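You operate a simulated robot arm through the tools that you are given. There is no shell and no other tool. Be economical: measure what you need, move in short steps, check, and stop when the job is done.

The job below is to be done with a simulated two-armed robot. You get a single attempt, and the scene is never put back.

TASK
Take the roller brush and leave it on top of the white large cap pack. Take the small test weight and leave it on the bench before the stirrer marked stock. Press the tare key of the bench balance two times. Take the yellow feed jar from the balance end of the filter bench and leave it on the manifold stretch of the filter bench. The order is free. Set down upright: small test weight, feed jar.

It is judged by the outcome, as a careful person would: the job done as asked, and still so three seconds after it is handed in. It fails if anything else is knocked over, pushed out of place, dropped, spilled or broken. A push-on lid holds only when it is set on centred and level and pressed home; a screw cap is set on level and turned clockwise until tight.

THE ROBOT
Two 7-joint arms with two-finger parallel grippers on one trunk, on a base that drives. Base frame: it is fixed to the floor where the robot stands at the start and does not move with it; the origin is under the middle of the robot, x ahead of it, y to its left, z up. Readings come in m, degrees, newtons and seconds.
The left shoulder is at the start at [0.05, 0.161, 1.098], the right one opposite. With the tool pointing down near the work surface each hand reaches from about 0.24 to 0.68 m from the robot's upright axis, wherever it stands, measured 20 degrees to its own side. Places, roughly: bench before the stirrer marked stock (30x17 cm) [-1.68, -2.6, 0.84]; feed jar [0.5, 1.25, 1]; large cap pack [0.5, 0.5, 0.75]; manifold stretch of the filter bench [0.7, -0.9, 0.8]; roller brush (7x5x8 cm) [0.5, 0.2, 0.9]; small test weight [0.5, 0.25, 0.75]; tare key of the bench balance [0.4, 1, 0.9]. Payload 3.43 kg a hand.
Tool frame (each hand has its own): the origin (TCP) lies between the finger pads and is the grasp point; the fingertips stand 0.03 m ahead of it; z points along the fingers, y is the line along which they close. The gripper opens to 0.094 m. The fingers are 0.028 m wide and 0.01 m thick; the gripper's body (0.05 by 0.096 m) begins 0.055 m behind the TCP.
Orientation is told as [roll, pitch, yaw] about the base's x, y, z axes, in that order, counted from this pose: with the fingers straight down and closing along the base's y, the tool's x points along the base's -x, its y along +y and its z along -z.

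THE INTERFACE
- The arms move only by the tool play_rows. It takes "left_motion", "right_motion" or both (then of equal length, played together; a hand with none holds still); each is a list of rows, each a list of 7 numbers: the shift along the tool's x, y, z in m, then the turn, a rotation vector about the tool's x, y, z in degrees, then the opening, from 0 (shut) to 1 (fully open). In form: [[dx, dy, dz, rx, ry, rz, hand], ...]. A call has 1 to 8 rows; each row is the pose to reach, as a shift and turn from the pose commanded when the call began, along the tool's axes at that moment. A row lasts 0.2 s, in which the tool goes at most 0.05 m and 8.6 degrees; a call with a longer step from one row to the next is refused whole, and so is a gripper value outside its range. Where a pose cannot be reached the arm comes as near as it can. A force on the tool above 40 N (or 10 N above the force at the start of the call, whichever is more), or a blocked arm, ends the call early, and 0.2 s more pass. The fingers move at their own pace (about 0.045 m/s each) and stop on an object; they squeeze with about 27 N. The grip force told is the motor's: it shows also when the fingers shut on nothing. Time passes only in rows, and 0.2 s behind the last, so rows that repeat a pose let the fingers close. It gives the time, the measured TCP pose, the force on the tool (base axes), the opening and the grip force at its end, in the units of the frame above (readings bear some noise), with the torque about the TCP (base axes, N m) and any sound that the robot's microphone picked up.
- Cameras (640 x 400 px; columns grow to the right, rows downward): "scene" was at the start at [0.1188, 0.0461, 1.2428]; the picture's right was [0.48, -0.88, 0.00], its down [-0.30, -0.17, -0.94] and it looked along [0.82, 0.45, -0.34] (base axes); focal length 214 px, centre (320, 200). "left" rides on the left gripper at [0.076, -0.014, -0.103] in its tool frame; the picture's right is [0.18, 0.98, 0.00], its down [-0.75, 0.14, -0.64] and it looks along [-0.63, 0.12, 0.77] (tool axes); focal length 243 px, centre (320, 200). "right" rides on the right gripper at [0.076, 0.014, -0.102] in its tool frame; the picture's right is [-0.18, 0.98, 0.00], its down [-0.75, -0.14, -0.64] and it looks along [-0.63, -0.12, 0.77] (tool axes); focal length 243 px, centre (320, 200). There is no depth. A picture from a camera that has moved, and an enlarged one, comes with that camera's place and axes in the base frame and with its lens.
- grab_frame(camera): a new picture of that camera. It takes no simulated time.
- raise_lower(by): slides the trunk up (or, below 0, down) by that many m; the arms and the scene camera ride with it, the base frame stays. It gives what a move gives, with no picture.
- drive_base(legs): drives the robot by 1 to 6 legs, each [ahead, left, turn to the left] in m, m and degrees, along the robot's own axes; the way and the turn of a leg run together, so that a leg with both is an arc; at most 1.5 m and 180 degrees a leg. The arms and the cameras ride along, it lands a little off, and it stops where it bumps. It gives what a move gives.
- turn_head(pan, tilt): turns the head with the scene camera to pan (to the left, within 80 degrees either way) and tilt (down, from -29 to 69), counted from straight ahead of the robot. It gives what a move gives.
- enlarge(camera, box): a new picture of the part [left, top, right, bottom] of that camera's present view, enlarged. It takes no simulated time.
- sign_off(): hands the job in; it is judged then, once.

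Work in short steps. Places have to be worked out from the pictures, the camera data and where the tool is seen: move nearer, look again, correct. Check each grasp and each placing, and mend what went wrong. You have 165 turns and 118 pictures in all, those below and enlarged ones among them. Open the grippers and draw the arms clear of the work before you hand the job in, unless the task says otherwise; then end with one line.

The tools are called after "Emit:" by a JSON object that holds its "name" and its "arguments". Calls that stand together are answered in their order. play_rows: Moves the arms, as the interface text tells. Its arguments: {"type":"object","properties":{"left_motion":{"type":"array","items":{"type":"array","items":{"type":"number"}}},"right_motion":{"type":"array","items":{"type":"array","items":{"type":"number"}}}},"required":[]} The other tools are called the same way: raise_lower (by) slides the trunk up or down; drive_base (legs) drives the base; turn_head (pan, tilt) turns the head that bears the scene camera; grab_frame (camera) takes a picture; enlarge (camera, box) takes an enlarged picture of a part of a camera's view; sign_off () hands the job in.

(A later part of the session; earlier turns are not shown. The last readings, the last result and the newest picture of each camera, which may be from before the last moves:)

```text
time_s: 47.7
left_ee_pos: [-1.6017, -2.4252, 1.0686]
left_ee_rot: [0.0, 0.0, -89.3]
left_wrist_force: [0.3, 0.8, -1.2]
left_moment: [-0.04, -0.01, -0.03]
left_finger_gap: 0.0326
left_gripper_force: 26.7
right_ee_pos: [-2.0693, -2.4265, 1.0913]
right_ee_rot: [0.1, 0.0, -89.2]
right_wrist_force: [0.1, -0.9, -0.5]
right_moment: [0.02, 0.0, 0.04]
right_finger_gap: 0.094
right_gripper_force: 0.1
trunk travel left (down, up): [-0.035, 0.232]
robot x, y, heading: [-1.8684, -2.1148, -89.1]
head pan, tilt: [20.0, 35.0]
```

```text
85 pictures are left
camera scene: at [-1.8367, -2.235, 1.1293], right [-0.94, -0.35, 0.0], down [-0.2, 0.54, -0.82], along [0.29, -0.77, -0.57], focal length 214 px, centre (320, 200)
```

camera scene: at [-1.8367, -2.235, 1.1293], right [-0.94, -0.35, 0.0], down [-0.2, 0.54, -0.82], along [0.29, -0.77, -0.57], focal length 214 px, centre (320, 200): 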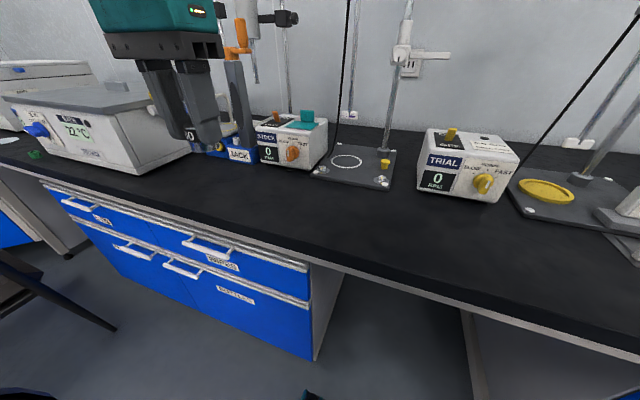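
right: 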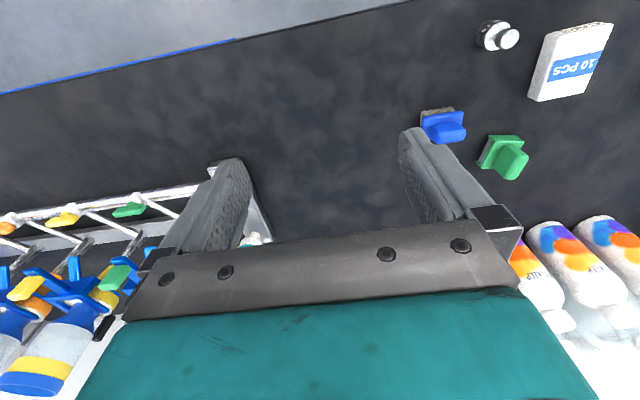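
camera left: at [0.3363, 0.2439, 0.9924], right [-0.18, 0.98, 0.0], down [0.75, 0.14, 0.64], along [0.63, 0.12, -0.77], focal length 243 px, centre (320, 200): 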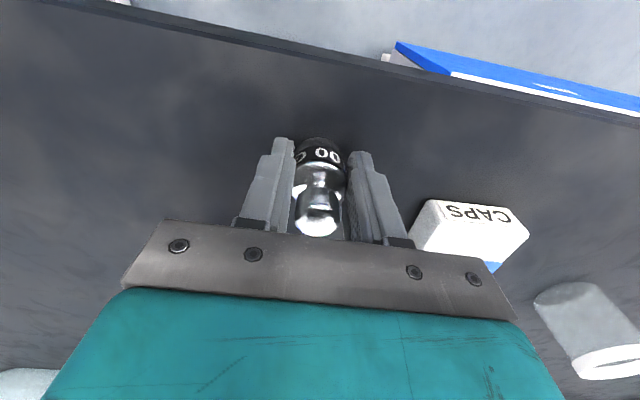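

I move the weight over (−1.67, −2.59) and lower it to 15 mm above the bench.

Emit:
{"name": "play_rows", "arguments": {"left_motion": [[-0.04, -0.02, 0, 0, 0, 0, 0.1], [-0.085, -0.04, 0, 0, 0, 0, 0.1], [-0.13, -0.06, 0, 0, 0, 0, 0.1], [-0.165, -0.068, 0.02, 0, 0, 0, 0.1], [-0.165, -0.068, 0.06, 0, 0, 0, 0.1], [-0.165, -0.068, 0.1, 0, 0, 0, 0.1], [-0.165, -0.068, 0.14, 0, 0, 0, 0.1], [-0.165, -0.068, 0.163, 0, 0, 0, 0.1]]}}

Emit:
{"name": "enlarge", "arguments": {"camera": "scene", "box": [180, 80, 440, 260]}}

```text
time_s: 49.5
left_ee_pos: [-1.6665, -2.5931, 0.9069]
left_ee_rot: [-0.1, 0.1, -89.3]
left_wrist_force: [-1.0, 0.0, -2.0]
left_moment: [0.0, -0.03, -0.01]
left_finger_gap: 0.0325
left_gripper_force: 26.9
right_ee_pos: [-2.0684, -2.4262, 1.0891]
right_ee_rot: [0.0, 0.0, -89.1]
right_wrist_force: [-0.1, -0.9, -0.3]
right_moment: [-0.03, 0.03, -0.01]
right_finger_gap: 0.094
right_gripper_force: 0.1
trunk travel left (down, up): [-0.035, 0.232]
robot x, y, heading: [-1.8683, -2.1128, -89.3]
head pan, tilt: [20.0, 35.0]
```

```text
2.22 times, centred on (310, 170) of scene
camera zoom: at [-1.8366, -2.2351, 1.1293], right [-0.94, -0.35, 0.0], down [-0.2, 0.54, -0.82], along [0.29, -0.77, -0.57], focal length 477 px, centre (342, 267)
```

zoom: 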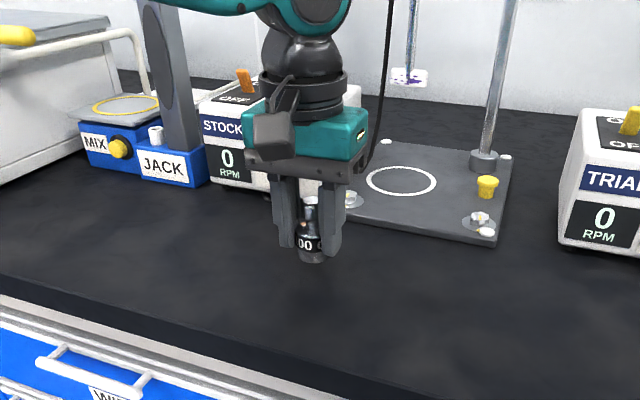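

Just above the bench; I lower 16 mm, release and rise.

Emit:
{"name": "play_rows", "arguments": {"left_motion": [[0, 0, 0.008, 0, 0, 0, 0.1], [0, 0, 0.0155, 0, 0, 0, 0.1], [0, 0, 0.0155, 0, 0, 0, 0.1], [0, 0, 0.0155, 0, 0, 0, 0.6], [0, 0, 0.0155, 0, 0, 0, 0.8], [0, 0, 0.0155, 0, 0, 0, 0.8], [0, 0, -0.03, 0, 0, 0, 0.8], [0, 0, -0.07, 0, 0, 0, 0.8]]}}

Emit:
{"name": "play_rows", "arguments": {"left_motion": [[0.03, 0, -0.03, 0, 0, 0, 1], [0.07, 0, -0.05, 0, 0, 0, 1], [0.12, 0, -0.06, 0, 0, 0, 1], [0.16, 0.02, -0.09, 0, 0, 0, 1], [0.165, 0.05, -0.1, 0, 0, 0, 1]]}}

Emit:
{"name": "enlarge", "arguments": {"camera": "scene", "box": [180, 80, 440, 260]}}

```text
time_s: 51.3
left_ee_pos: [-1.6692, -2.5884, 0.9757]
left_ee_rot: [-0.1, 0.0, -89.3]
left_wrist_force: [0.2, -0.7, 0.9]
left_moment: [-0.02, -0.01, 0.03]
left_finger_gap: 0.0753
left_gripper_force: 0.1
right_ee_pos: [-2.0683, -2.4269, 1.0889]
right_ee_rot: [0.0, -0.1, -89.2]
right_wrist_force: [0.3, -0.6, -0.1]
right_moment: [0.03, 0.02, -0.03]
right_finger_gap: 0.0939
right_gripper_force: 0.0
trunk travel left (down, up): [-0.035, 0.232]
robot x, y, heading: [-1.8633, -2.1138, -89.2]
head pan, tilt: [20.0, 35.0]
```

```text
refused: row 3 steps farther than a row can; nothing moved
```

```text
2.22 times, centred on (310, 170) of scene
camera zoom: at [-1.8367, -2.2349, 1.1293], right [-0.94, -0.35, 0.0], down [-0.2, 0.54, -0.82], along [0.29, -0.77, -0.57], focal length 477 px, centre (342, 267)
```

zoom: 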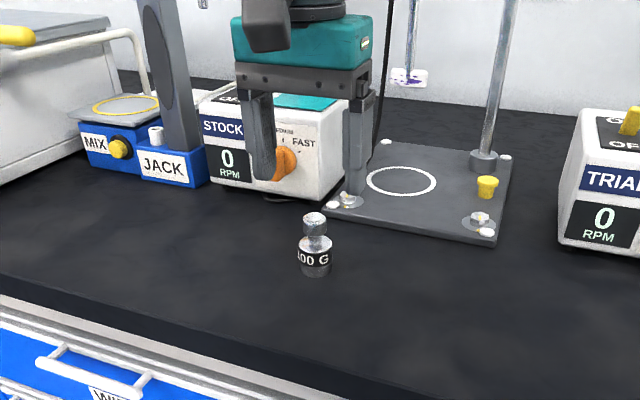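

The weight stands upright before the STOCK stirrer. I draw the hand back and drive off towards the balance end.

Emit:
{"name": "play_rows", "arguments": {"left_motion": [[0.0, 0, -0.04, 0, 0, 0, 1], [0.03, 0, -0.07, 0, 0, 0, 1], [0.07, 0, -0.09, 0, 0, 0, 1], [0.11, 0, -0.1, 0, 0, 0, 1], [0.15, 0.02, -0.1, 0, 0, 0, 1], [0.165, 0.05, -0.1, 0, 0, 0, 1]]}}

Emit:
{"name": "drive_base", "arguments": {"legs": [[-0.6, 0.25, 0], [-0.7, 0.65, 0], [-0.7, 0.6, 0]]}}

```text
time_s: 52.7
left_ee_pos: [-1.6194, -2.4226, 1.0756]
left_ee_rot: [-0.1, 0.0, -89.2]
left_wrist_force: [0.1, 0.1, 0.0]
left_moment: [0.02, -0.02, -0.02]
left_finger_gap: 0.0941
left_gripper_force: 0.2
right_ee_pos: [-2.0681, -2.4265, 1.0891]
right_ee_rot: [-0.1, 0.0, -89.2]
right_wrist_force: [-0.1, -0.6, -1.0]
right_moment: [0.01, 0.02, 0.01]
right_finger_gap: 0.0935
right_gripper_force: 0.1
trunk travel left (down, up): [-0.035, 0.232]
robot x, y, heading: [-1.8634, -2.1114, -89.1]
head pan, tilt: [20.0, 35.0]
```

```text
time_s: 65.4
left_ee_pos: [-0.1443, -0.3992, 1.0761]
left_ee_rot: [-0.1, -0.1, -89.1]
left_wrist_force: [0.1, -0.2, -0.2]
left_moment: [-0.03, -0.03, 0.01]
left_finger_gap: 0.0941
left_gripper_force: 0.0
right_ee_pos: [-0.5922, -0.4036, 1.0893]
right_ee_rot: [-0.1, 0.0, -89.1]
right_wrist_force: [0.0, -0.5, 0.4]
right_moment: [-0.02, -0.01, -0.01]
right_finger_gap: 0.0939
right_gripper_force: 0.1
trunk travel left (down, up): [-0.035, 0.232]
robot x, y, heading: [-0.3884, -0.091, -89.1]
head pan, tilt: [20.0, 35.0]
```

I turn back to face the filter bench and look to the left for the chair and the balance.

Emit:
{"name": "drive_base", "arguments": {"legs": [[0, 0, 89.1]]}}

Emit:
{"name": "turn_head", "arguments": {"pan": 65, "tilt": 25}}

Emit:
{"name": "grab_frame", "arguments": {"camera": "scene"}}

```text
time_s: 69.6
left_ee_pos: [-0.0783, 0.1541, 1.0755]
left_ee_rot: [0.1, 0.0, 0.4]
left_wrist_force: [-0.8, 0.5, 0.1]
left_moment: [0.04, -0.04, -0.02]
left_finger_gap: 0.0941
left_gripper_force: 0.1
right_ee_pos: [-0.0778, -0.2946, 1.0885]
right_ee_rot: [0.0, 0.0, 0.6]
right_wrist_force: [0.0, -0.1, -0.6]
right_moment: [-0.05, -0.01, 0.01]
right_finger_gap: 0.0941
right_gripper_force: 0.0
trunk travel left (down, up): [-0.035, 0.232]
robot x, y, heading: [-0.3892, -0.0897, 0.3]
head pan, tilt: [20.0, 35.0]
```

```text
time_s: 70.7
left_ee_pos: [-0.0788, 0.1546, 1.0749]
left_ee_rot: [0.0, 0.0, 0.4]
left_wrist_force: [-0.4, 0.2, 0.2]
left_moment: [0.01, 0.04, 0.03]
left_finger_gap: 0.0938
left_gripper_force: 0.0
right_ee_pos: [-0.0779, -0.2942, 1.0899]
right_ee_rot: [-0.1, 0.0, 0.4]
right_wrist_force: [-1.0, -0.7, 0.1]
right_moment: [-0.03, 0.03, 0.04]
right_finger_gap: 0.0938
right_gripper_force: 0.0
trunk travel left (down, up): [-0.035, 0.232]
robot x, y, heading: [-0.3883, -0.0859, 0.5]
head pan, tilt: [65.0, 25.0]
```

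```text
82 pictures are left
camera scene: at [-0.3148, -0.0041, 1.145], right [0.91, -0.42, 0.0], down [-0.18, -0.38, -0.91], along [0.38, 0.82, -0.42], focal length 214 px, centre (320, 200)
```

scene: 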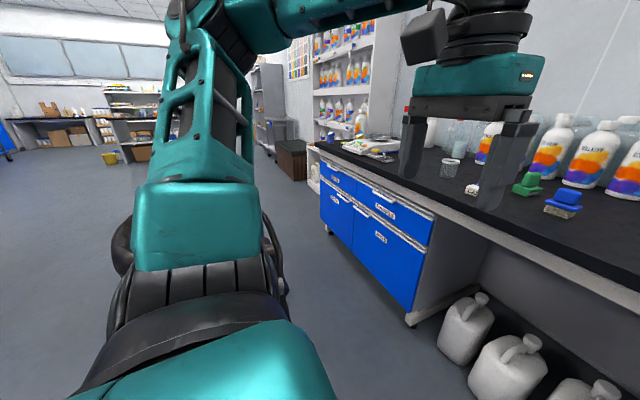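

The stock bench and the tare key both lie exactly where their listed values round to. By the same rule the brush's listed place is the blue, bristled tool (0.54, 0.20), not the green one (0.61, 0.32). I take the blue brush, and drive back to the bench.

Emit:
{"name": "drive_base", "arguments": {"legs": [[0.41, 0.14, 0]]}}

Emit:
{"name": "turn_head", "arguments": {"pan": 28.7, "tilt": 30}}

Emit:
{"name": "grab_frame", "arguments": {"camera": "scene"}}

```text
time_s: 73.4
left_ee_pos: [0.3311, 0.2952, 1.0746]
left_ee_rot: [0.0, -0.1, 0.1]
left_wrist_force: [-0.5, 0.2, -0.5]
left_moment: [-0.01, 0.02, 0.01]
left_finger_gap: 0.0941
left_gripper_force: 0.1
right_ee_pos: [0.3294, -0.1537, 1.0889]
right_ee_rot: [0.0, 0.0, 0.0]
right_wrist_force: [-0.4, 0.9, 0.4]
right_moment: [-0.02, 0.02, -0.03]
right_finger_gap: 0.0942
right_gripper_force: 0.0
trunk travel left (down, up): [-0.035, 0.232]
robot x, y, heading: [0.0172, 0.0523, -0.1]
head pan, tilt: [65.0, 25.0]
```

```text
time_s: 74.4
left_ee_pos: [0.3315, 0.2942, 1.0755]
left_ee_rot: [0.0, 0.1, 0.1]
left_wrist_force: [-0.6, 0.3, 0.3]
left_moment: [-0.04, 0.02, 0.01]
left_finger_gap: 0.0939
left_gripper_force: 0.1
right_ee_pos: [0.3289, -0.1539, 1.0897]
right_ee_rot: [0.0, 0.0, 0.1]
right_wrist_force: [1.0, 0.7, -0.3]
right_moment: [0.02, 0.02, 0.0]
right_finger_gap: 0.0943
right_gripper_force: 0.1
trunk travel left (down, up): [-0.035, 0.232]
robot x, y, heading: [0.0174, 0.0544, -0.0]
head pan, tilt: [28.7, 30.0]
```

```text
81 pictures are left
camera scene: at [0.135, 0.0985, 1.1371], right [0.48, -0.88, 0.0], down [-0.44, -0.24, -0.87], along [0.76, 0.42, -0.5], focal length 214 px, centre (320, 200)
```

scene: 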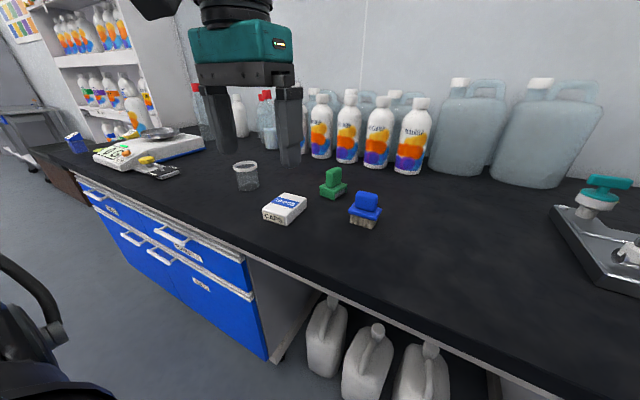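

I bring the left hand above the blue brush's known grasp point.

Emit:
{"name": "play_rows", "arguments": {"left_motion": [[-0.035, -0.018, 0, 0, 0, 0, 1], [-0.075, -0.036, 0, 0, 0, 0, 1], [-0.115, -0.055, 0.01, 0, 0, 0, 1], [-0.155, -0.075, 0.02, 0, 0, 0, 1], [-0.19, -0.09, 0.04, 0, 0, 0, 1], [-0.203, -0.09, 0.075, 0, 0, 0, 1]]}}

Emit:
{"name": "grab_frame", "arguments": {"camera": "left"}}

```text
time_s: 75.8
left_ee_pos: [0.504, 0.2305, 1.0209]
left_ee_rot: [-0.1, -0.1, 0.2]
left_wrist_force: [-0.7, -0.3, 0.1]
left_moment: [0.03, -0.01, 0.0]
left_finger_gap: 0.094
left_gripper_force: 0.2
left hand out of reach, approached as far as the arm can: row 4, 5, 6
right_ee_pos: [0.329, -0.1546, 1.0897]
right_ee_rot: [0.0, 0.0, 0.1]
right_wrist_force: [-0.5, 0.2, -0.3]
right_moment: [0.01, -0.05, 0.02]
right_finger_gap: 0.0941
right_gripper_force: 0.1
trunk travel left (down, up): [-0.035, 0.232]
robot x, y, heading: [0.0192, 0.0507, 0.1]
head pan, tilt: [28.7, 30.0]
```

```text
80 pictures are left
camera left: at [0.4278, 0.2157, 1.1237], right [-0.19, 0.98, 0.0], down [0.75, 0.14, 0.64], along [0.63, 0.12, -0.77], focal length 243 px, centre (320, 200)
```

left: 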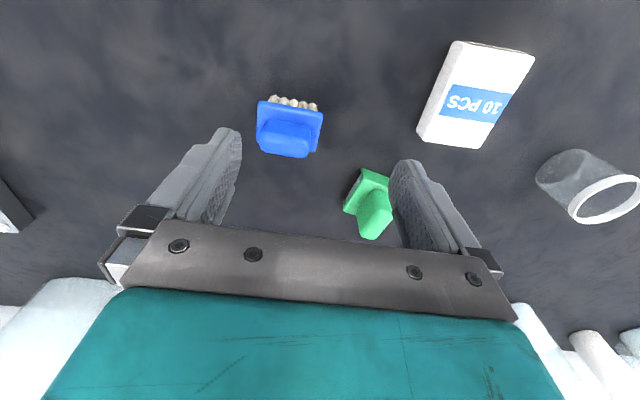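

At this height the arm is at its limit; I go a bit lower and then forward.

Emit:
{"name": "play_rows", "arguments": {"left_motion": [[0, -0.01, 0.03, 0, 0, 0, 1], [-0.015, -0.02, 0.045, 0, 0, 0, 1], [-0.03, -0.027, 0.05, 0, 0, 0, 1]]}}

Emit:
{"name": "grab_frame", "arguments": {"camera": "left"}}

```text
time_s: 76.6
left_ee_pos: [0.5162, 0.2215, 0.9654]
left_ee_rot: [-0.1, 0.0, 0.1]
left_wrist_force: [1.1, 0.0, 0.5]
left_moment: [0.01, -0.02, -0.03]
left_finger_gap: 0.0941
left_gripper_force: 0.2
left hand out of reach, approached as far as the arm can: row 2, 3
right_ee_pos: [0.3288, -0.1534, 1.0885]
right_ee_rot: [0.1, 0.0, 0.1]
right_wrist_force: [0.6, 0.3, -0.1]
right_moment: [0.02, 0.02, 0.02]
right_finger_gap: 0.0941
right_gripper_force: 0.1
trunk travel left (down, up): [-0.035, 0.232]
robot x, y, heading: [0.0223, 0.0502, 0.4]
head pan, tilt: [28.7, 30.0]
```

```text
79 pictures are left
camera left: at [0.4396, 0.2074, 1.0682], right [-0.19, 0.98, 0.0], down [0.75, 0.14, 0.64], along [0.63, 0.12, -0.77], focal length 243 px, centre (320, 200)
```

left: 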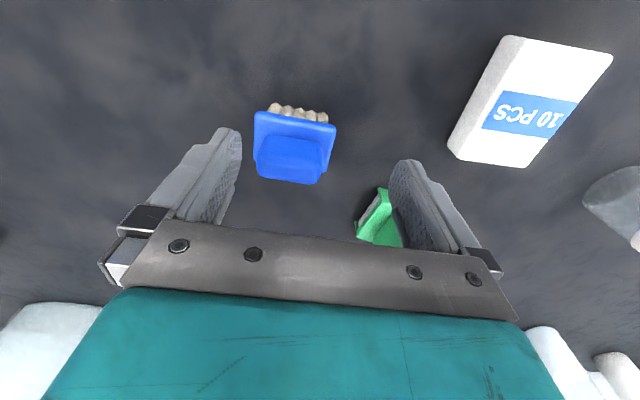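

I keep the same trunk height that worked before and descend to z ≈ 0.93 while going forward.

Emit:
{"name": "play_rows", "arguments": {"left_motion": [[-0.005, -0.015, 0.01, 0, 0, 0, 1], [-0.012, -0.018, 0.02, 0, 0, 0, 1], [-0.017, -0.018, 0.028, 0, 0, 0, 1]]}}

Emit:
{"name": "grab_frame", "arguments": {"camera": "left"}}

```text
time_s: 77.4
left_ee_pos: [0.5172, 0.2187, 0.9393]
left_ee_rot: [0.0, -0.1, 0.1]
left_wrist_force: [-0.2, -0.2, 0.3]
left_moment: [0.01, -0.02, -0.01]
left_finger_gap: 0.094
left_gripper_force: 0.1
left hand out of reach, approached as far as the arm can: row 1, 2, 3
right_ee_pos: [0.3289, -0.1535, 1.0887]
right_ee_rot: [0.0, -0.1, 0.1]
right_wrist_force: [0.2, -0.2, 0.5]
right_moment: [0.0, 0.02, 0.05]
right_finger_gap: 0.0938
right_gripper_force: 0.1
trunk travel left (down, up): [-0.035, 0.232]
robot x, y, heading: [0.0171, 0.0557, 0.1]
head pan, tilt: [28.7, 30.0]
```

```text
78 pictures are left
camera left: at [0.4405, 0.2041, 1.0417], right [-0.19, 0.98, 0.0], down [0.75, 0.14, 0.64], along [0.63, 0.12, -0.77], focal length 243 px, centre (320, 200)
```

left: 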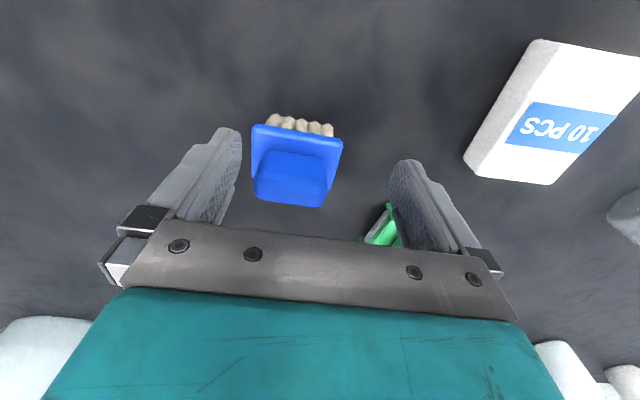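

The arm reaches farther to its own side, so I lift and shift the base 0.1 m to the right.

Emit:
{"name": "play_rows", "arguments": {"left_motion": [[0, 0, -0.03, 0, 0, 0, 1], [0.01, 0.01, -0.06, 0, 0, 0, 1], [0.01, 0.04, -0.06, 0, 0, 0, 1], [0.01, 0.08, -0.06, 0, 0, 0, 1]]}}

Emit:
{"name": "drive_base", "arguments": {"legs": [[0.0, -0.11, 0]]}}

Emit:
{"name": "grab_frame", "arguments": {"camera": "left"}}

```text
time_s: 78.4
left_ee_pos: [0.5066, 0.2994, 0.998]
left_ee_rot: [-0.1, 0.0, 0.1]
left_wrist_force: [0.2, 0.0, -0.6]
left_moment: [-0.01, -0.05, -0.02]
left_finger_gap: 0.0943
left_gripper_force: 0.1
left hand out of reach, approached as far as the arm can: row 1
right_ee_pos: [0.3291, -0.1528, 1.0895]
right_ee_rot: [0.0, 0.0, 0.1]
right_wrist_force: [0.0, 0.1, -0.9]
right_moment: [-0.03, 0.04, -0.02]
right_finger_gap: 0.0939
right_gripper_force: 0.1
trunk travel left (down, up): [-0.035, 0.232]
robot x, y, heading: [0.0192, 0.0521, 0.0]
head pan, tilt: [28.7, 30.0]
```

```text
time_s: 79.6
left_ee_pos: [0.5076, 0.1907, 0.9987]
left_ee_rot: [0.1, 0.1, 0.2]
left_wrist_force: [0.6, 0.4, 0.2]
left_moment: [0.01, 0.01, 0.03]
left_finger_gap: 0.0937
left_gripper_force: 0.1
right_ee_pos: [0.329, -0.2621, 1.0888]
right_ee_rot: [-0.1, 0.0, 0.1]
right_wrist_force: [-0.2, 0.2, -0.9]
right_moment: [0.01, 0.04, 0.0]
right_finger_gap: 0.094
right_gripper_force: 0.1
trunk travel left (down, up): [-0.035, 0.232]
robot x, y, heading: [0.0165, -0.0507, -0.1]
head pan, tilt: [28.7, 30.0]
```

```text
77 pictures are left
camera left: at [0.4308, 0.1755, 1.1005], right [-0.19, 0.98, 0.0], down [0.75, 0.14, 0.64], along [0.63, 0.12, -0.77], focal length 243 px, centre (320, 200)
```

left: 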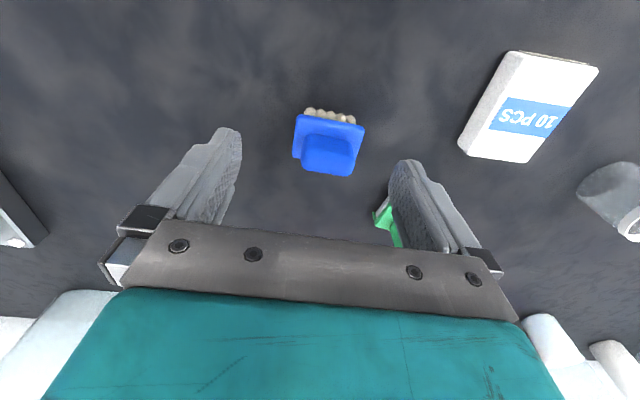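

The brush stands at y ≈ 0.20. I move over it and descend.

Emit:
{"name": "play_rows", "arguments": {"left_motion": [[-0.012, 0.006, 0.01, 0, 0, 0, 1], [-0.028, 0.011, 0.02, 0, 0, 0, 1], [-0.028, 0.011, 0.045, 0, 0, 0, 1], [-0.028, 0.011, 0.07, 0, 0, 0, 1]]}}

Emit:
{"name": "grab_frame", "arguments": {"camera": "left"}}

```text
time_s: 80.6
left_ee_pos: [0.5349, 0.2019, 0.927]
left_ee_rot: [-0.2, 0.0, 0.2]
left_wrist_force: [-0.1, -0.8, 0.2]
left_moment: [-0.01, -0.03, -0.03]
left_finger_gap: 0.0939
left_gripper_force: 0.1
right_ee_pos: [0.3307, -0.2613, 1.0893]
right_ee_rot: [0.0, 0.0, 0.2]
right_wrist_force: [-0.2, -0.1, 0.5]
right_moment: [-0.01, 0.0, 0.01]
right_finger_gap: 0.0938
right_gripper_force: 0.0
trunk travel left (down, up): [-0.035, 0.232]
robot x, y, heading: [0.0168, -0.0566, 0.2]
head pan, tilt: [28.7, 30.0]
```

```text
76 pictures are left
camera left: at [0.4589, 0.1876, 1.0297], right [-0.19, 0.98, 0.0], down [0.75, 0.14, 0.64], along [0.63, 0.12, -0.77], focal length 243 px, centre (320, 200)
```

left: 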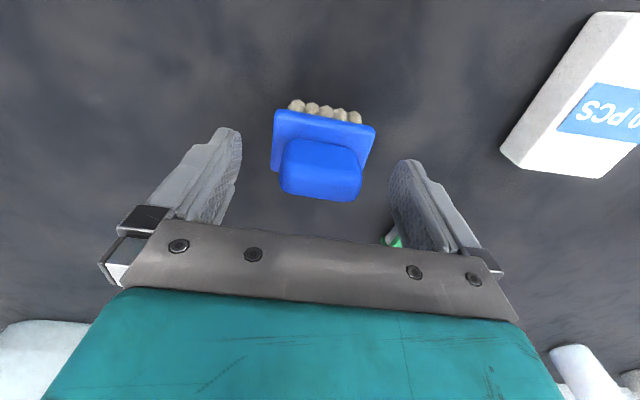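

Aligned. I close, lift and carry it over the pack.

Emit:
{"name": "play_rows", "arguments": {"left_motion": [[0, 0, 0, 0, 0, 0, 0.2], [0, 0, 0, 0, 0, 0, 0.2], [0, 0, 0, 0, 0, 0, 0.2], [0, 0, -0.03, 0, 0, 0, 0.2], [0.01, 0, -0.07, 0, 0, 0, 0.2]]}}

Emit:
{"name": "play_rows", "arguments": {"left_motion": [[0.015, 0.035, 0, 0, 0, 0, 0.2], [0.03, 0.075, 0, 0, 0, 0, 0.2], [0.045, 0.115, 0, 0, 0, 0, 0.2], [0.06, 0.15, 0, 0, 0, 0, 0.2], [0.064, 0.177, 0.01, 0, 0, 0, 0.2], [0.064, 0.177, 0.03, 0, 0, 0, 0.2]]}}

Emit:
{"name": "grab_frame", "arguments": {"camera": "left"}}

Emit:
{"name": "enlarge", "arguments": {"camera": "scene", "box": [200, 140, 360, 240]}}

```text
time_s: 81.8
left_ee_pos: [0.5246, 0.2001, 0.998]
left_ee_rot: [0.1, 0.0, 0.1]
left_wrist_force: [0.0, -0.9, -1.3]
left_moment: [-0.04, 0.0, -0.01]
left_finger_gap: 0.0474
left_gripper_force: 27.6
right_ee_pos: [0.3296, -0.2625, 1.0888]
right_ee_rot: [0.1, 0.0, 0.2]
right_wrist_force: [0.8, 0.6, 0.3]
right_moment: [0.01, 0.0, 0.05]
right_finger_gap: 0.0939
right_gripper_force: 0.1
trunk travel left (down, up): [-0.035, 0.232]
robot x, y, heading: [0.0217, -0.0576, -0.1]
head pan, tilt: [28.7, 30.0]
```

```text
time_s: 83.2
left_ee_pos: [0.462, 0.3791, 0.9697]
left_ee_rot: [0.0, -0.1, 0.1]
left_wrist_force: [-0.2, -0.7, -1.7]
left_moment: [0.02, -0.03, 0.01]
left_finger_gap: 0.0474
left_gripper_force: 27.1
right_ee_pos: [0.3286, -0.2608, 1.0892]
right_ee_rot: [0.0, 0.0, 0.1]
right_wrist_force: [0.1, -0.4, -0.7]
right_moment: [0.03, -0.01, 0.03]
right_finger_gap: 0.0937
right_gripper_force: 0.0
trunk travel left (down, up): [-0.035, 0.232]
robot x, y, heading: [0.0185, -0.0582, -0.2]
head pan, tilt: [28.7, 30.0]
```

```text
75 pictures are left
camera left: at [0.3853, 0.3641, 1.0713], right [-0.19, 0.98, 0.0], down [0.75, 0.14, 0.64], along [0.63, 0.12, -0.77], focal length 243 px, centre (320, 200)
```

left: 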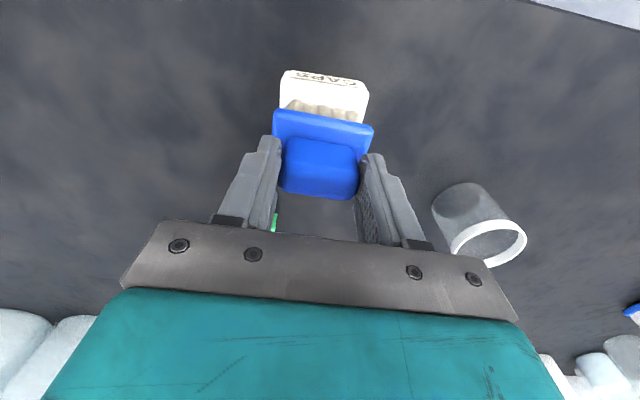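

```text
4.00 times, centred on (280, 190) of scene
camera zoom: at [0.1353, -0.0095, 1.1371], right [0.48, -0.88, 0.0], down [-0.44, -0.24, -0.87], along [0.76, 0.42, -0.5], focal length 858 px, centre (480, 240)
```

zoom: 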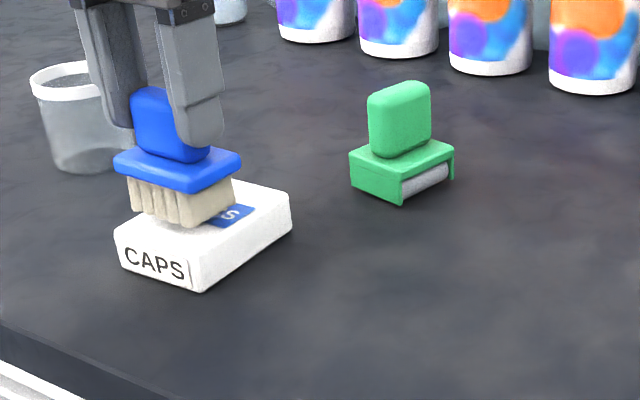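

The bristles are centred sideways and lie within the pack's length. I lower in small steps, watching the force.

Emit:
{"name": "play_rows", "arguments": {"left_motion": [[-0.005, 0, 0.006, 0, 0, 0, 0.2], [-0.005, 0, 0.012, 0, 0, 0, 0.2], [-0.005, 0, 0.015, 0, 0, 0, 0.2]]}}

Emit:
{"name": "enlarge", "arguments": {"camera": "scene", "box": [220, 160, 300, 220]}}

```text
time_s: 84.0
left_ee_pos: [0.4657, 0.3786, 0.9581]
left_ee_rot: [0.0, -0.7, 0.0]
left_wrist_force: [0.7, 6.1, 30.5]
left_moment: [0.32, 0.35, 0.01]
left_finger_gap: 0.0475
left_gripper_force: 27.1
right_ee_pos: [0.3281, -0.2622, 1.09]
right_ee_rot: [0.1, -0.3, 0.1]
right_wrist_force: [-0.2, -0.3, 1.0]
right_moment: [0.01, 0.03, -0.01]
right_finger_gap: 0.094
right_gripper_force: 0.0
trunk travel left (down, up): [-0.035, 0.232]
robot x, y, heading: [0.0188, -0.0545, -0.0]
head pan, tilt: [28.7, 30.0]
```

```text
6.67 times, centred on (260, 190) of scene
camera zoom: at [0.1333, -0.0107, 1.138], right [0.48, -0.88, 0.0], down [-0.44, -0.24, -0.87], along [0.76, 0.42, -0.5], focal length 1430 px, centre (720, 267)
```

zoom: 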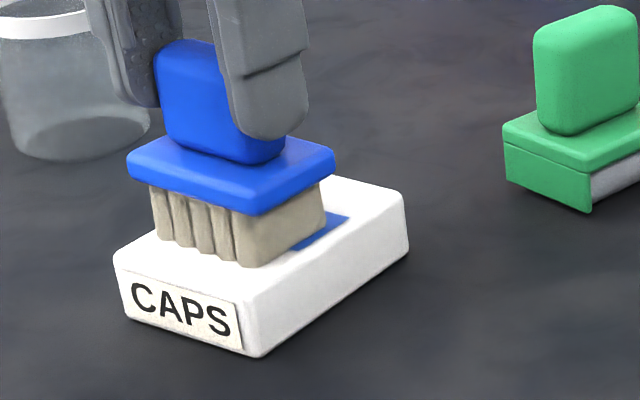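

Contact reached, pressing about 30 N. I ease up 4 mm, then release.

Emit:
{"name": "play_rows", "arguments": {"left_motion": [[0, 0, -0.004, 0, 0, 0, 0.2], [0, 0, -0.004, 0, 0, 0, 0.2]]}}

```text
time_s: 84.6
left_ee_pos: [0.4655, 0.3783, 0.9569]
left_ee_rot: [0.0, -0.3, 0.1]
left_wrist_force: [5.4, 4.2, 23.4]
left_moment: [0.25, -0.38, 0.02]
left_finger_gap: 0.0473
left_gripper_force: 26.7
right_ee_pos: [0.329, -0.2624, 1.0899]
right_ee_rot: [0.1, 0.0, 0.1]
right_wrist_force: [0.0, 0.2, 0.1]
right_moment: [-0.01, -0.03, 0.06]
right_finger_gap: 0.094
right_gripper_force: 0.1
trunk travel left (down, up): [-0.035, 0.232]
robot x, y, heading: [0.0177, -0.0602, -0.1]
head pan, tilt: [28.7, 30.0]
```

Still pressing; a little more up.

Emit:
{"name": "play_rows", "arguments": {"left_motion": [[0, 0, -0.003, 0, 0, 0, 0.2], [0, 0, -0.003, 0, 0, 0, 0.2]]}}

```text
time_s: 85.2
left_ee_pos: [0.4642, 0.3776, 0.9586]
left_ee_rot: [-0.1, 0.1, 0.1]
left_wrist_force: [4.2, 0.1, 9.4]
left_moment: [0.05, -0.48, 0.01]
left_finger_gap: 0.0472
left_gripper_force: 27.0
right_ee_pos: [0.3285, -0.2617, 1.0882]
right_ee_rot: [0.2, 0.0, 0.0]
right_wrist_force: [-0.1, -0.9, -0.9]
right_moment: [0.0, 0.02, -0.03]
right_finger_gap: 0.0938
right_gripper_force: 0.0
trunk travel left (down, up): [-0.035, 0.232]
robot x, y, heading: [0.0191, -0.0559, 0.3]
head pan, tilt: [28.7, 30.0]
```

Light contact now. I open slowly and rise straight up.

Emit:
{"name": "play_rows", "arguments": {"left_motion": [[0, 0, -0.001, 0, 0, 0, 0.6], [0, 0, -0.001, 0, 0, 0, 0.8], [0, 0, -0.001, 0, 0, 0, 1], [0, 0, -0.001, 0, 0, 0, 1], [0, 0, -0.03, 0, 0, 0, 1], [0, 0, -0.07, 0, 0, 0, 1], [0.01, 0, -0.1, 0, 0, 0, 1]]}}

Emit:
{"name": "enlarge", "arguments": {"camera": "scene", "box": [200, 140, 360, 240]}}

```text
time_s: 86.8
left_ee_pos: [0.4557, 0.3799, 1.0586]
left_ee_rot: [0.1, 0.0, 0.1]
left_wrist_force: [0.9, 0.2, -0.3]
left_moment: [0.04, -0.01, -0.06]
left_finger_gap: 0.0941
left_gripper_force: 0.1
right_ee_pos: [0.3281, -0.261, 1.0896]
right_ee_rot: [0.1, 0.0, 0.1]
right_wrist_force: [0.1, 0.3, -0.1]
right_moment: [0.01, 0.01, 0.0]
right_finger_gap: 0.0942
right_gripper_force: 0.1
trunk travel left (down, up): [-0.035, 0.232]
robot x, y, heading: [0.0175, -0.0519, 0.1]
head pan, tilt: [28.7, 30.0]
```

```text
4.00 times, centred on (280, 190) of scene
camera zoom: at [0.1351, -0.0097, 1.1371], right [0.48, -0.88, 0.0], down [-0.44, -0.24, -0.87], along [0.76, 0.42, -0.5], focal length 858 px, centre (480, 240)
```

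zoom: 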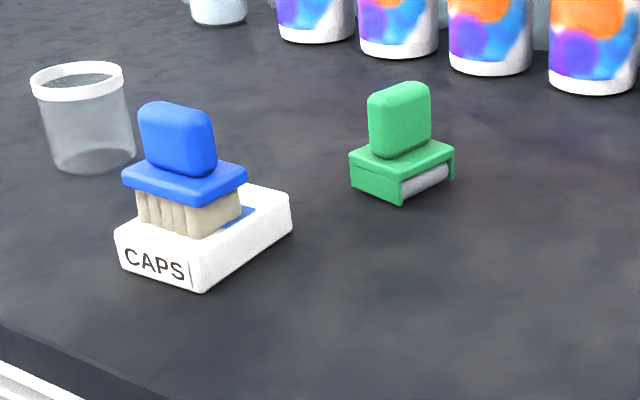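

The brush rests on the pack. Before driving left I look for the dark object seen at the lower left.

Emit:
{"name": "turn_head", "arguments": {"pan": 75, "tilt": 40}}

Emit:
{"name": "grab_frame", "arguments": {"camera": "scene"}}

```text
time_s: 87.9
left_ee_pos: [0.4575, 0.3804, 1.0586]
left_ee_rot: [0.0, 0.1, 0.1]
left_wrist_force: [-0.1, -0.1, 1.0]
left_moment: [-0.01, 0.02, 0.02]
left_finger_gap: 0.0938
left_gripper_force: 0.1
right_ee_pos: [0.3289, -0.2605, 1.0891]
right_ee_rot: [0.0, 0.1, 0.1]
right_wrist_force: [0.8, -0.2, -0.3]
right_moment: [0.01, 0.02, 0.01]
right_finger_gap: 0.0939
right_gripper_force: 0.1
trunk travel left (down, up): [-0.035, 0.232]
robot x, y, heading: [0.015, -0.0552, 0.3]
head pan, tilt: [75.0, 40.0]
```

```text
71 pictures are left
camera scene: at [0.0778, 0.029, 1.1217], right [0.97, -0.26, 0.0], down [-0.17, -0.62, -0.77], along [0.2, 0.74, -0.64], focal length 214 px, centre (320, 200)
```

scene: 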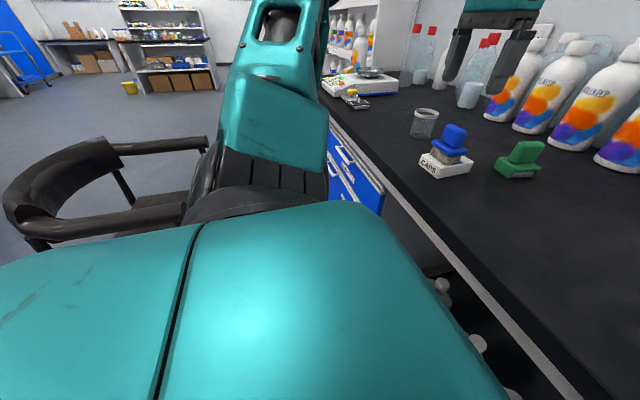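

A chair stands at x −0.75…−0.2, y 0.6…1.1, right behind the balance spot. I'll go round it: retract the hand, back out, and look.

Emit:
{"name": "play_rows", "arguments": {"left_motion": [[0.03, -0.02, -0.02, 0, 0, 0, 1], [0.07, -0.04, -0.02, 0, 0, 0, 1], [0.11, -0.06, -0.02, 0, 0, 0, 1], [0.14, -0.08, -0.02, 0, 0, 0, 1]]}}

Emit:
{"name": "drive_base", "arguments": {"legs": [[-1.0, -0.1, 0]]}}

Emit:
{"name": "turn_head", "arguments": {"pan": 75, "tilt": 30}}

Emit:
{"name": "grab_frame", "arguments": {"camera": "scene"}}

Emit:
{"name": "turn_head", "arguments": {"pan": 40, "tilt": 25}}

Emit:
{"name": "grab_frame", "arguments": {"camera": "scene"}}

```text
time_s: 88.9
left_ee_pos: [0.3183, 0.2976, 1.0801]
left_ee_rot: [0.0, 0.1, 0.1]
left_wrist_force: [-0.1, -0.4, -0.7]
left_moment: [0.0, -0.01, -0.01]
left_finger_gap: 0.094
left_gripper_force: 0.1
right_ee_pos: [0.3292, -0.261, 1.0897]
right_ee_rot: [-0.1, 0.0, 0.1]
right_wrist_force: [-0.9, 1.0, -0.4]
right_moment: [-0.02, 0.03, -0.01]
right_finger_gap: 0.0938
right_gripper_force: 0.1
trunk travel left (down, up): [-0.035, 0.232]
robot x, y, heading: [0.0199, -0.0565, 0.1]
head pan, tilt: [75.0, 40.0]
```

```text
time_s: 94.1
left_ee_pos: [-0.6761, 0.1976, 1.0789]
left_ee_rot: [-0.1, -0.1, 0.0]
left_wrist_force: [0.7, -0.1, 0.8]
left_moment: [0.02, 0.01, 0.0]
left_finger_gap: 0.094
left_gripper_force: 0.0
right_ee_pos: [-0.6644, -0.3616, 1.0885]
right_ee_rot: [0.0, -0.1, 0.1]
right_wrist_force: [-0.6, 0.6, -0.5]
right_moment: [0.01, 0.02, 0.0]
right_finger_gap: 0.094
right_gripper_force: 0.2
trunk travel left (down, up): [-0.035, 0.232]
robot x, y, heading: [-0.9743, -0.156, 0.2]
head pan, tilt: [75.0, 40.0]
```

```text
time_s: 94.8
left_ee_pos: [-0.6765, 0.1965, 1.0795]
left_ee_rot: [0.0, 0.0, 0.1]
left_wrist_force: [0.0, 0.4, -0.1]
left_moment: [0.02, -0.02, -0.01]
left_finger_gap: 0.0941
left_gripper_force: 0.0
right_ee_pos: [-0.6632, -0.363, 1.0895]
right_ee_rot: [0.0, 0.0, 0.0]
right_wrist_force: [-0.6, -0.1, 0.6]
right_moment: [-0.02, 0.01, -0.03]
right_finger_gap: 0.094
right_gripper_force: 0.0
trunk travel left (down, up): [-0.035, 0.232]
robot x, y, heading: [-0.9754, -0.1573, 0.2]
head pan, tilt: [75.0, 30.0]
```

```text
70 pictures are left
camera scene: at [-0.9149, -0.0674, 1.137], right [0.97, -0.26, 0.0], down [-0.13, -0.48, -0.87], along [0.22, 0.84, -0.5], focal length 214 px, centre (320, 200)
```

scene: 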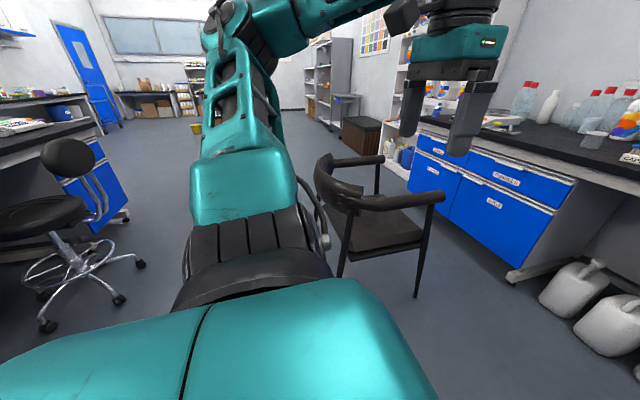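

```text
time_s: 95.8
left_ee_pos: [-0.6755, 0.1965, 1.0786]
left_ee_rot: [0.0, 0.0, 0.0]
left_wrist_force: [0.5, 0.8, 0.3]
left_moment: [0.01, 0.0, -0.03]
left_finger_gap: 0.094
left_gripper_force: 0.1
right_ee_pos: [-0.6638, -0.3621, 1.0889]
right_ee_rot: [0.0, -0.1, 0.1]
right_wrist_force: [0.9, 0.1, 0.0]
right_moment: [-0.01, -0.01, -0.04]
right_finger_gap: 0.0941
right_gripper_force: 0.0
trunk travel left (down, up): [-0.035, 0.232]
robot x, y, heading: [-0.9752, -0.1574, -0.0]
head pan, tilt: [40.0, 25.0]
```

```text
69 pictures are left
camera scene: at [-0.8677, -0.0953, 1.145], right [0.64, -0.76, 0.0], down [-0.32, -0.27, -0.91], along [0.69, 0.58, -0.42], focal length 214 px, centre (320, 200)
```

scene: 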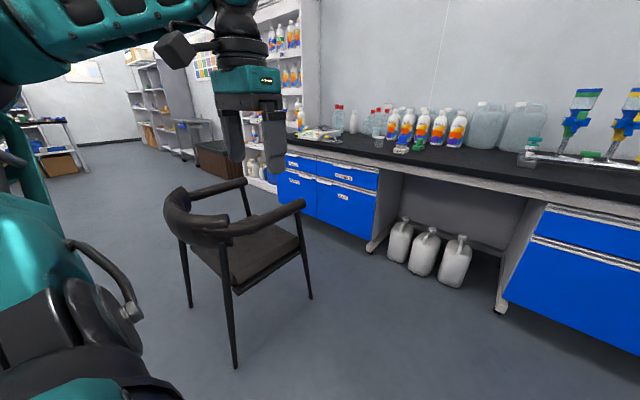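

There is a lane between the stool (x ≈ −1.7) and the chair (x ≥ −0.75). I drive along x ≈ −1.2 to y ≈ 1.6.

Emit:
{"name": "drive_base", "arguments": {"legs": [[-0.22, 0.3, 0], [0.0, 1.45, 0]]}}

Emit:
{"name": "turn_head", "arguments": {"pan": -5, "tilt": 30}}

Emit:
{"name": "grab_frame", "arguments": {"camera": "scene"}}

```text
time_s: 105.1
left_ee_pos: [-0.8921, 1.9642, 1.0788]
left_ee_rot: [-0.1, 0.0, 0.0]
left_wrist_force: [0.0, -1.3, 0.2]
left_moment: [-0.04, -0.02, 0.05]
left_finger_gap: 0.0939
left_gripper_force: 0.1
right_ee_pos: [-0.8822, 1.4054, 1.0887]
right_ee_rot: [0.1, 0.0, 0.0]
right_wrist_force: [-0.2, 0.0, -0.4]
right_moment: [-0.02, -0.02, -0.02]
right_finger_gap: 0.0939
right_gripper_force: 0.0
trunk travel left (down, up): [-0.035, 0.232]
robot x, y, heading: [-1.1956, 1.6111, 0.0]
head pan, tilt: [40.0, 25.0]
```

```text
time_s: 106.2
left_ee_pos: [-0.8927, 1.9648, 1.0789]
left_ee_rot: [0.0, -0.1, 0.1]
left_wrist_force: [0.3, 0.4, -0.5]
left_moment: [-0.01, 0.0, -0.01]
left_finger_gap: 0.094
left_gripper_force: 0.1
right_ee_pos: [-0.8822, 1.4054, 1.089]
right_ee_rot: [-0.1, 0.1, 0.0]
right_wrist_force: [-0.4, -0.1, -0.6]
right_moment: [0.02, 0.0, -0.01]
right_finger_gap: 0.0942
right_gripper_force: 0.0
trunk travel left (down, up): [-0.035, 0.232]
robot x, y, heading: [-1.1912, 1.6137, 0.0]
head pan, tilt: [-5.0, 30.0]
```

```text
68 pictures are left
camera scene: at [-1.0649, 1.6065, 1.1371], right [-0.09, -1.0, 0.0], down [-0.5, 0.04, -0.87], along [0.86, -0.07, -0.5], focal length 214 px, centre (320, 200)
```

scene: 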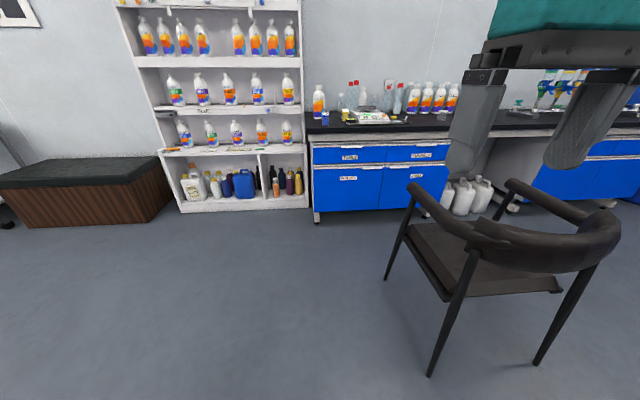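

Free floor ahead; I enlarge the balance end.

Emit:
{"name": "enlarge", "arguments": {"camera": "scene", "box": [300, 75, 420, 150]}}

```text
5.33 times, centred on (360, 112) of scene
camera zoom: at [-1.0649, 1.6065, 1.1371], right [-0.09, -1.0, 0.0], down [-0.5, 0.04, -0.87], along [0.86, -0.07, -0.5], focal length 1144 px, centre (107, 667)
```

zoom: 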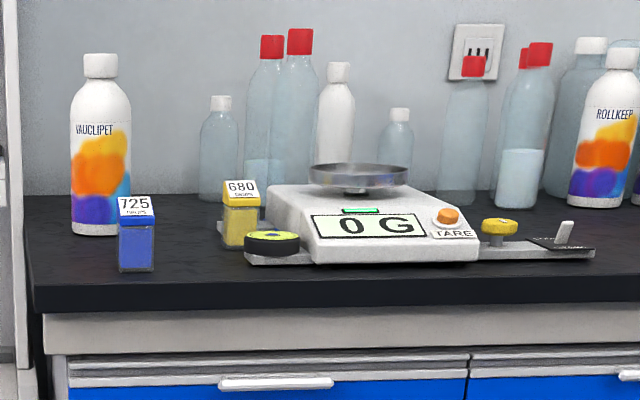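

Yellow jar (680) stands left of the balance near (0.57, 1.29). I drive up keeping y ≈ 1.5, clear of the chair.

Emit:
{"name": "drive_base", "arguments": {"legs": [[1.17, -0.11, 0]]}}

Emit:
{"name": "turn_head", "arguments": {"pan": -30, "tilt": 35}}

Emit:
{"name": "grab_frame", "arguments": {"camera": "scene"}}

Emit:
{"name": "grab_frame", "arguments": {"camera": "right"}}

```text
time_s: 112.2
left_ee_pos: [0.2654, 1.8691, 1.079]
left_ee_rot: [0.0, -0.1, 0.9]
left_wrist_force: [0.9, 0.2, -0.2]
left_moment: [0.0, -0.01, 0.06]
left_finger_gap: 0.094
left_gripper_force: 0.0
right_ee_pos: [0.284, 1.3107, 1.0893]
right_ee_rot: [0.0, -0.1, 0.8]
right_wrist_force: [0.2, 0.9, -0.7]
right_moment: [-0.03, 0.03, 0.01]
right_finger_gap: 0.094
right_gripper_force: 0.0
trunk travel left (down, up): [-0.035, 0.232]
robot x, y, heading: [-0.028, 1.5135, 0.8]
head pan, tilt: [-5.0, 30.0]
```

```text
time_s: 113.1
left_ee_pos: [0.2655, 1.8684, 1.0796]
left_ee_rot: [0.1, 0.0, 0.8]
left_wrist_force: [-0.1, -0.1, 0.0]
left_moment: [-0.02, -0.01, 0.02]
left_finger_gap: 0.094
left_gripper_force: 0.1
right_ee_pos: [0.2832, 1.3099, 1.0894]
right_ee_rot: [0.0, 0.0, 0.8]
right_wrist_force: [-1.0, -0.5, 0.0]
right_moment: [0.02, 0.02, 0.01]
right_finger_gap: 0.0941
right_gripper_force: 0.0
trunk travel left (down, up): [-0.035, 0.232]
robot x, y, heading: [-0.0282, 1.508, 0.8]
head pan, tilt: [-30.0, 35.0]
```

```text
66 pictures are left
camera scene: at [0.0849, 1.4713, 1.1293], right [-0.49, -0.87, 0.0], down [-0.5, 0.28, -0.82], along [0.72, -0.4, -0.57], focal length 214 px, centre (320, 200)
```

scene: 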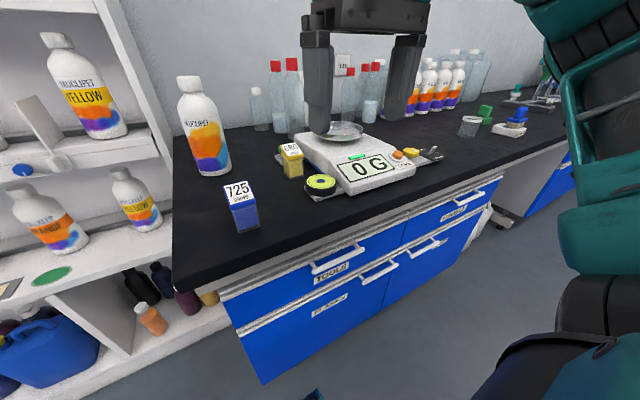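

```text
65 pictures are left
camera right: at [0.2074, 1.3226, 1.1922], right [0.17, 0.99, 0.0], down [0.76, -0.13, 0.64], along [0.63, -0.11, -0.77], focal length 243 px, centre (320, 200)
```

right: 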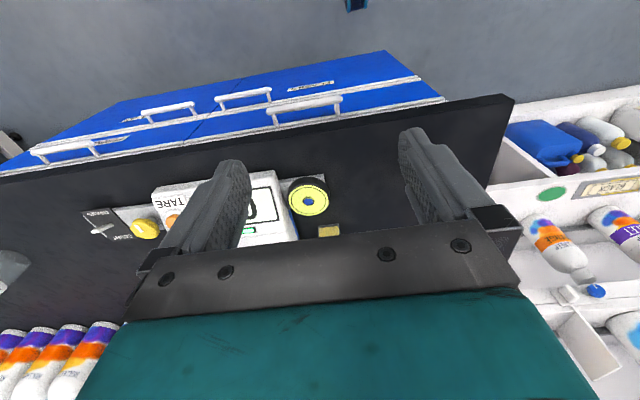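

I enlarge the jar and the balance for exact places.

Emit:
{"name": "enlarge", "arguments": {"camera": "scene", "box": [260, 110, 450, 220]}}

```text
3.37 times, centred on (355, 165) of scene
camera zoom: at [0.0849, 1.4713, 1.1293], right [-0.49, -0.87, 0.0], down [-0.5, 0.28, -0.82], along [0.72, -0.4, -0.57], focal length 722 px, centre (202, 318)
```

zoom: 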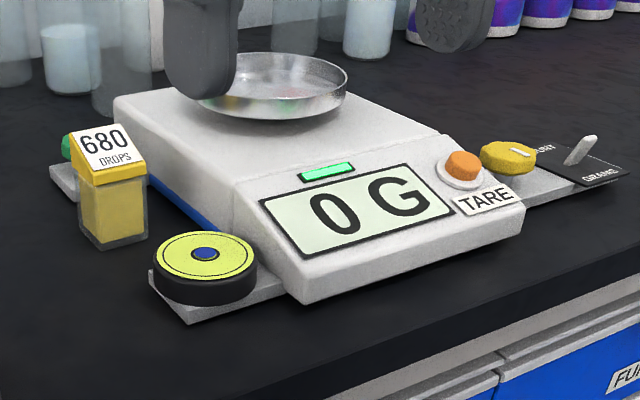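

The jar spans about x 0.56–0.615, y 1.256–1.296. I check with a downward look how much closer the base can go.

Emit:
{"name": "turn_head", "arguments": {"pan": -10, "tilt": 69}}

Emit:
{"name": "grab_frame", "arguments": {"camera": "scene"}}

```text
time_s: 114.0
left_ee_pos: [0.2652, 1.8688, 1.0795]
left_ee_rot: [-0.1, 0.0, 0.8]
left_wrist_force: [0.2, -0.5, 0.0]
left_moment: [-0.01, -0.01, 0.0]
left_finger_gap: 0.0942
left_gripper_force: 0.1
right_ee_pos: [0.284, 1.3099, 1.0895]
right_ee_rot: [-0.1, 0.0, 0.8]
right_wrist_force: [0.0, -0.2, 0.0]
right_moment: [0.01, -0.03, -0.01]
right_finger_gap: 0.0937
right_gripper_force: 0.2
trunk travel left (down, up): [-0.035, 0.232]
robot x, y, heading: [-0.0307, 1.5096, 1.4]
head pan, tilt: [-10.0, 68.8]
```

```text
63 pictures are left
camera scene: at [0.0632, 1.5052, 1.0856], right [-0.16, -0.99, 0.0], down [-0.92, 0.15, -0.36], along [0.36, -0.06, -0.93], focal length 214 px, centre (320, 200)
```

scene: 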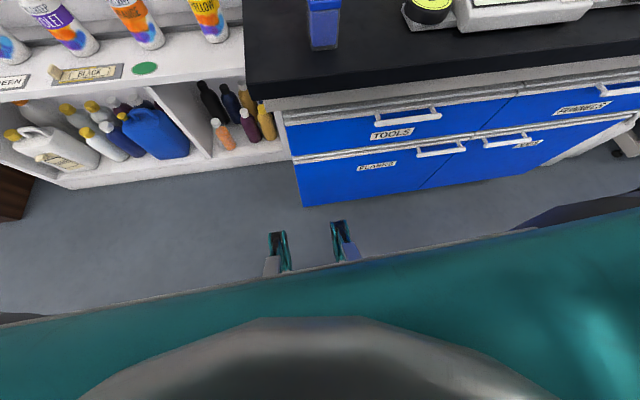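

There is room: the body front is near x = 0.15 and the bench edge at 0.335. I move 0.08 m ahead and 0.05 m to the left, and turn the head back.

Emit:
{"name": "drive_base", "arguments": {"legs": [[0.08, 0.0, -1]]}}

Emit:
{"name": "turn_head", "arguments": {"pan": -35, "tilt": 35}}

Emit:
{"name": "grab_frame", "arguments": {"camera": "scene"}}

```text
time_s: 115.1
left_ee_pos: [0.3527, 1.8645, 1.0786]
left_ee_rot: [0.0, -0.1, -0.3]
left_wrist_force: [0.6, -0.2, -1.1]
left_moment: [-0.02, 0.01, -0.04]
left_finger_gap: 0.094
left_gripper_force: 0.0
right_ee_pos: [0.3606, 1.3048, 1.0887]
right_ee_rot: [0.1, -0.1, -0.2]
right_wrist_force: [-0.1, 0.7, 0.5]
right_moment: [0.01, -0.02, -0.02]
right_finger_gap: 0.0939
right_gripper_force: 0.1
trunk travel left (down, up): [-0.035, 0.232]
robot x, y, heading: [0.0511, 1.5145, -0.3]
head pan, tilt: [-10.0, 68.8]
```

```text
time_s: 116.1
left_ee_pos: [0.3521, 1.8643, 1.0794]
left_ee_rot: [0.0, -0.1, -0.2]
left_wrist_force: [-0.1, 0.4, -0.3]
left_moment: [0.01, 0.02, 0.02]
left_finger_gap: 0.0941
left_gripper_force: 0.0
right_ee_pos: [0.3604, 1.3054, 1.0892]
right_ee_rot: [0.0, 0.0, -0.1]
right_wrist_force: [0.0, 0.5, -0.1]
right_moment: [0.01, -0.03, -0.03]
right_finger_gap: 0.094
right_gripper_force: 0.1
trunk travel left (down, up): [-0.035, 0.232]
robot x, y, heading: [0.0486, 1.5122, -0.2]
head pan, tilt: [-35.0, 35.0]
```

```text
62 pictures are left
camera scene: at [0.1603, 1.4633, 1.1292], right [-0.58, -0.82, 0.0], down [-0.47, 0.33, -0.82], along [0.67, -0.47, -0.57], focal length 214 px, centre (320, 200)
```

scene: 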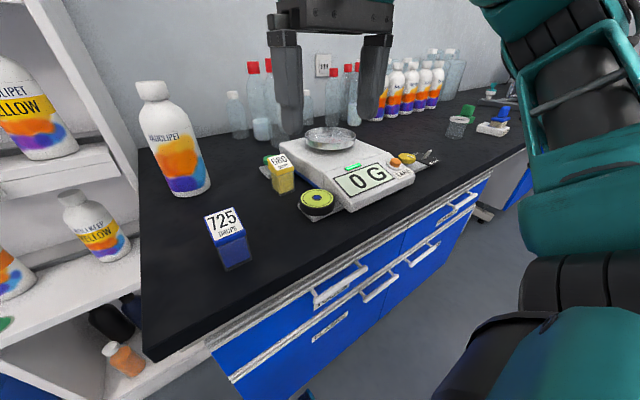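

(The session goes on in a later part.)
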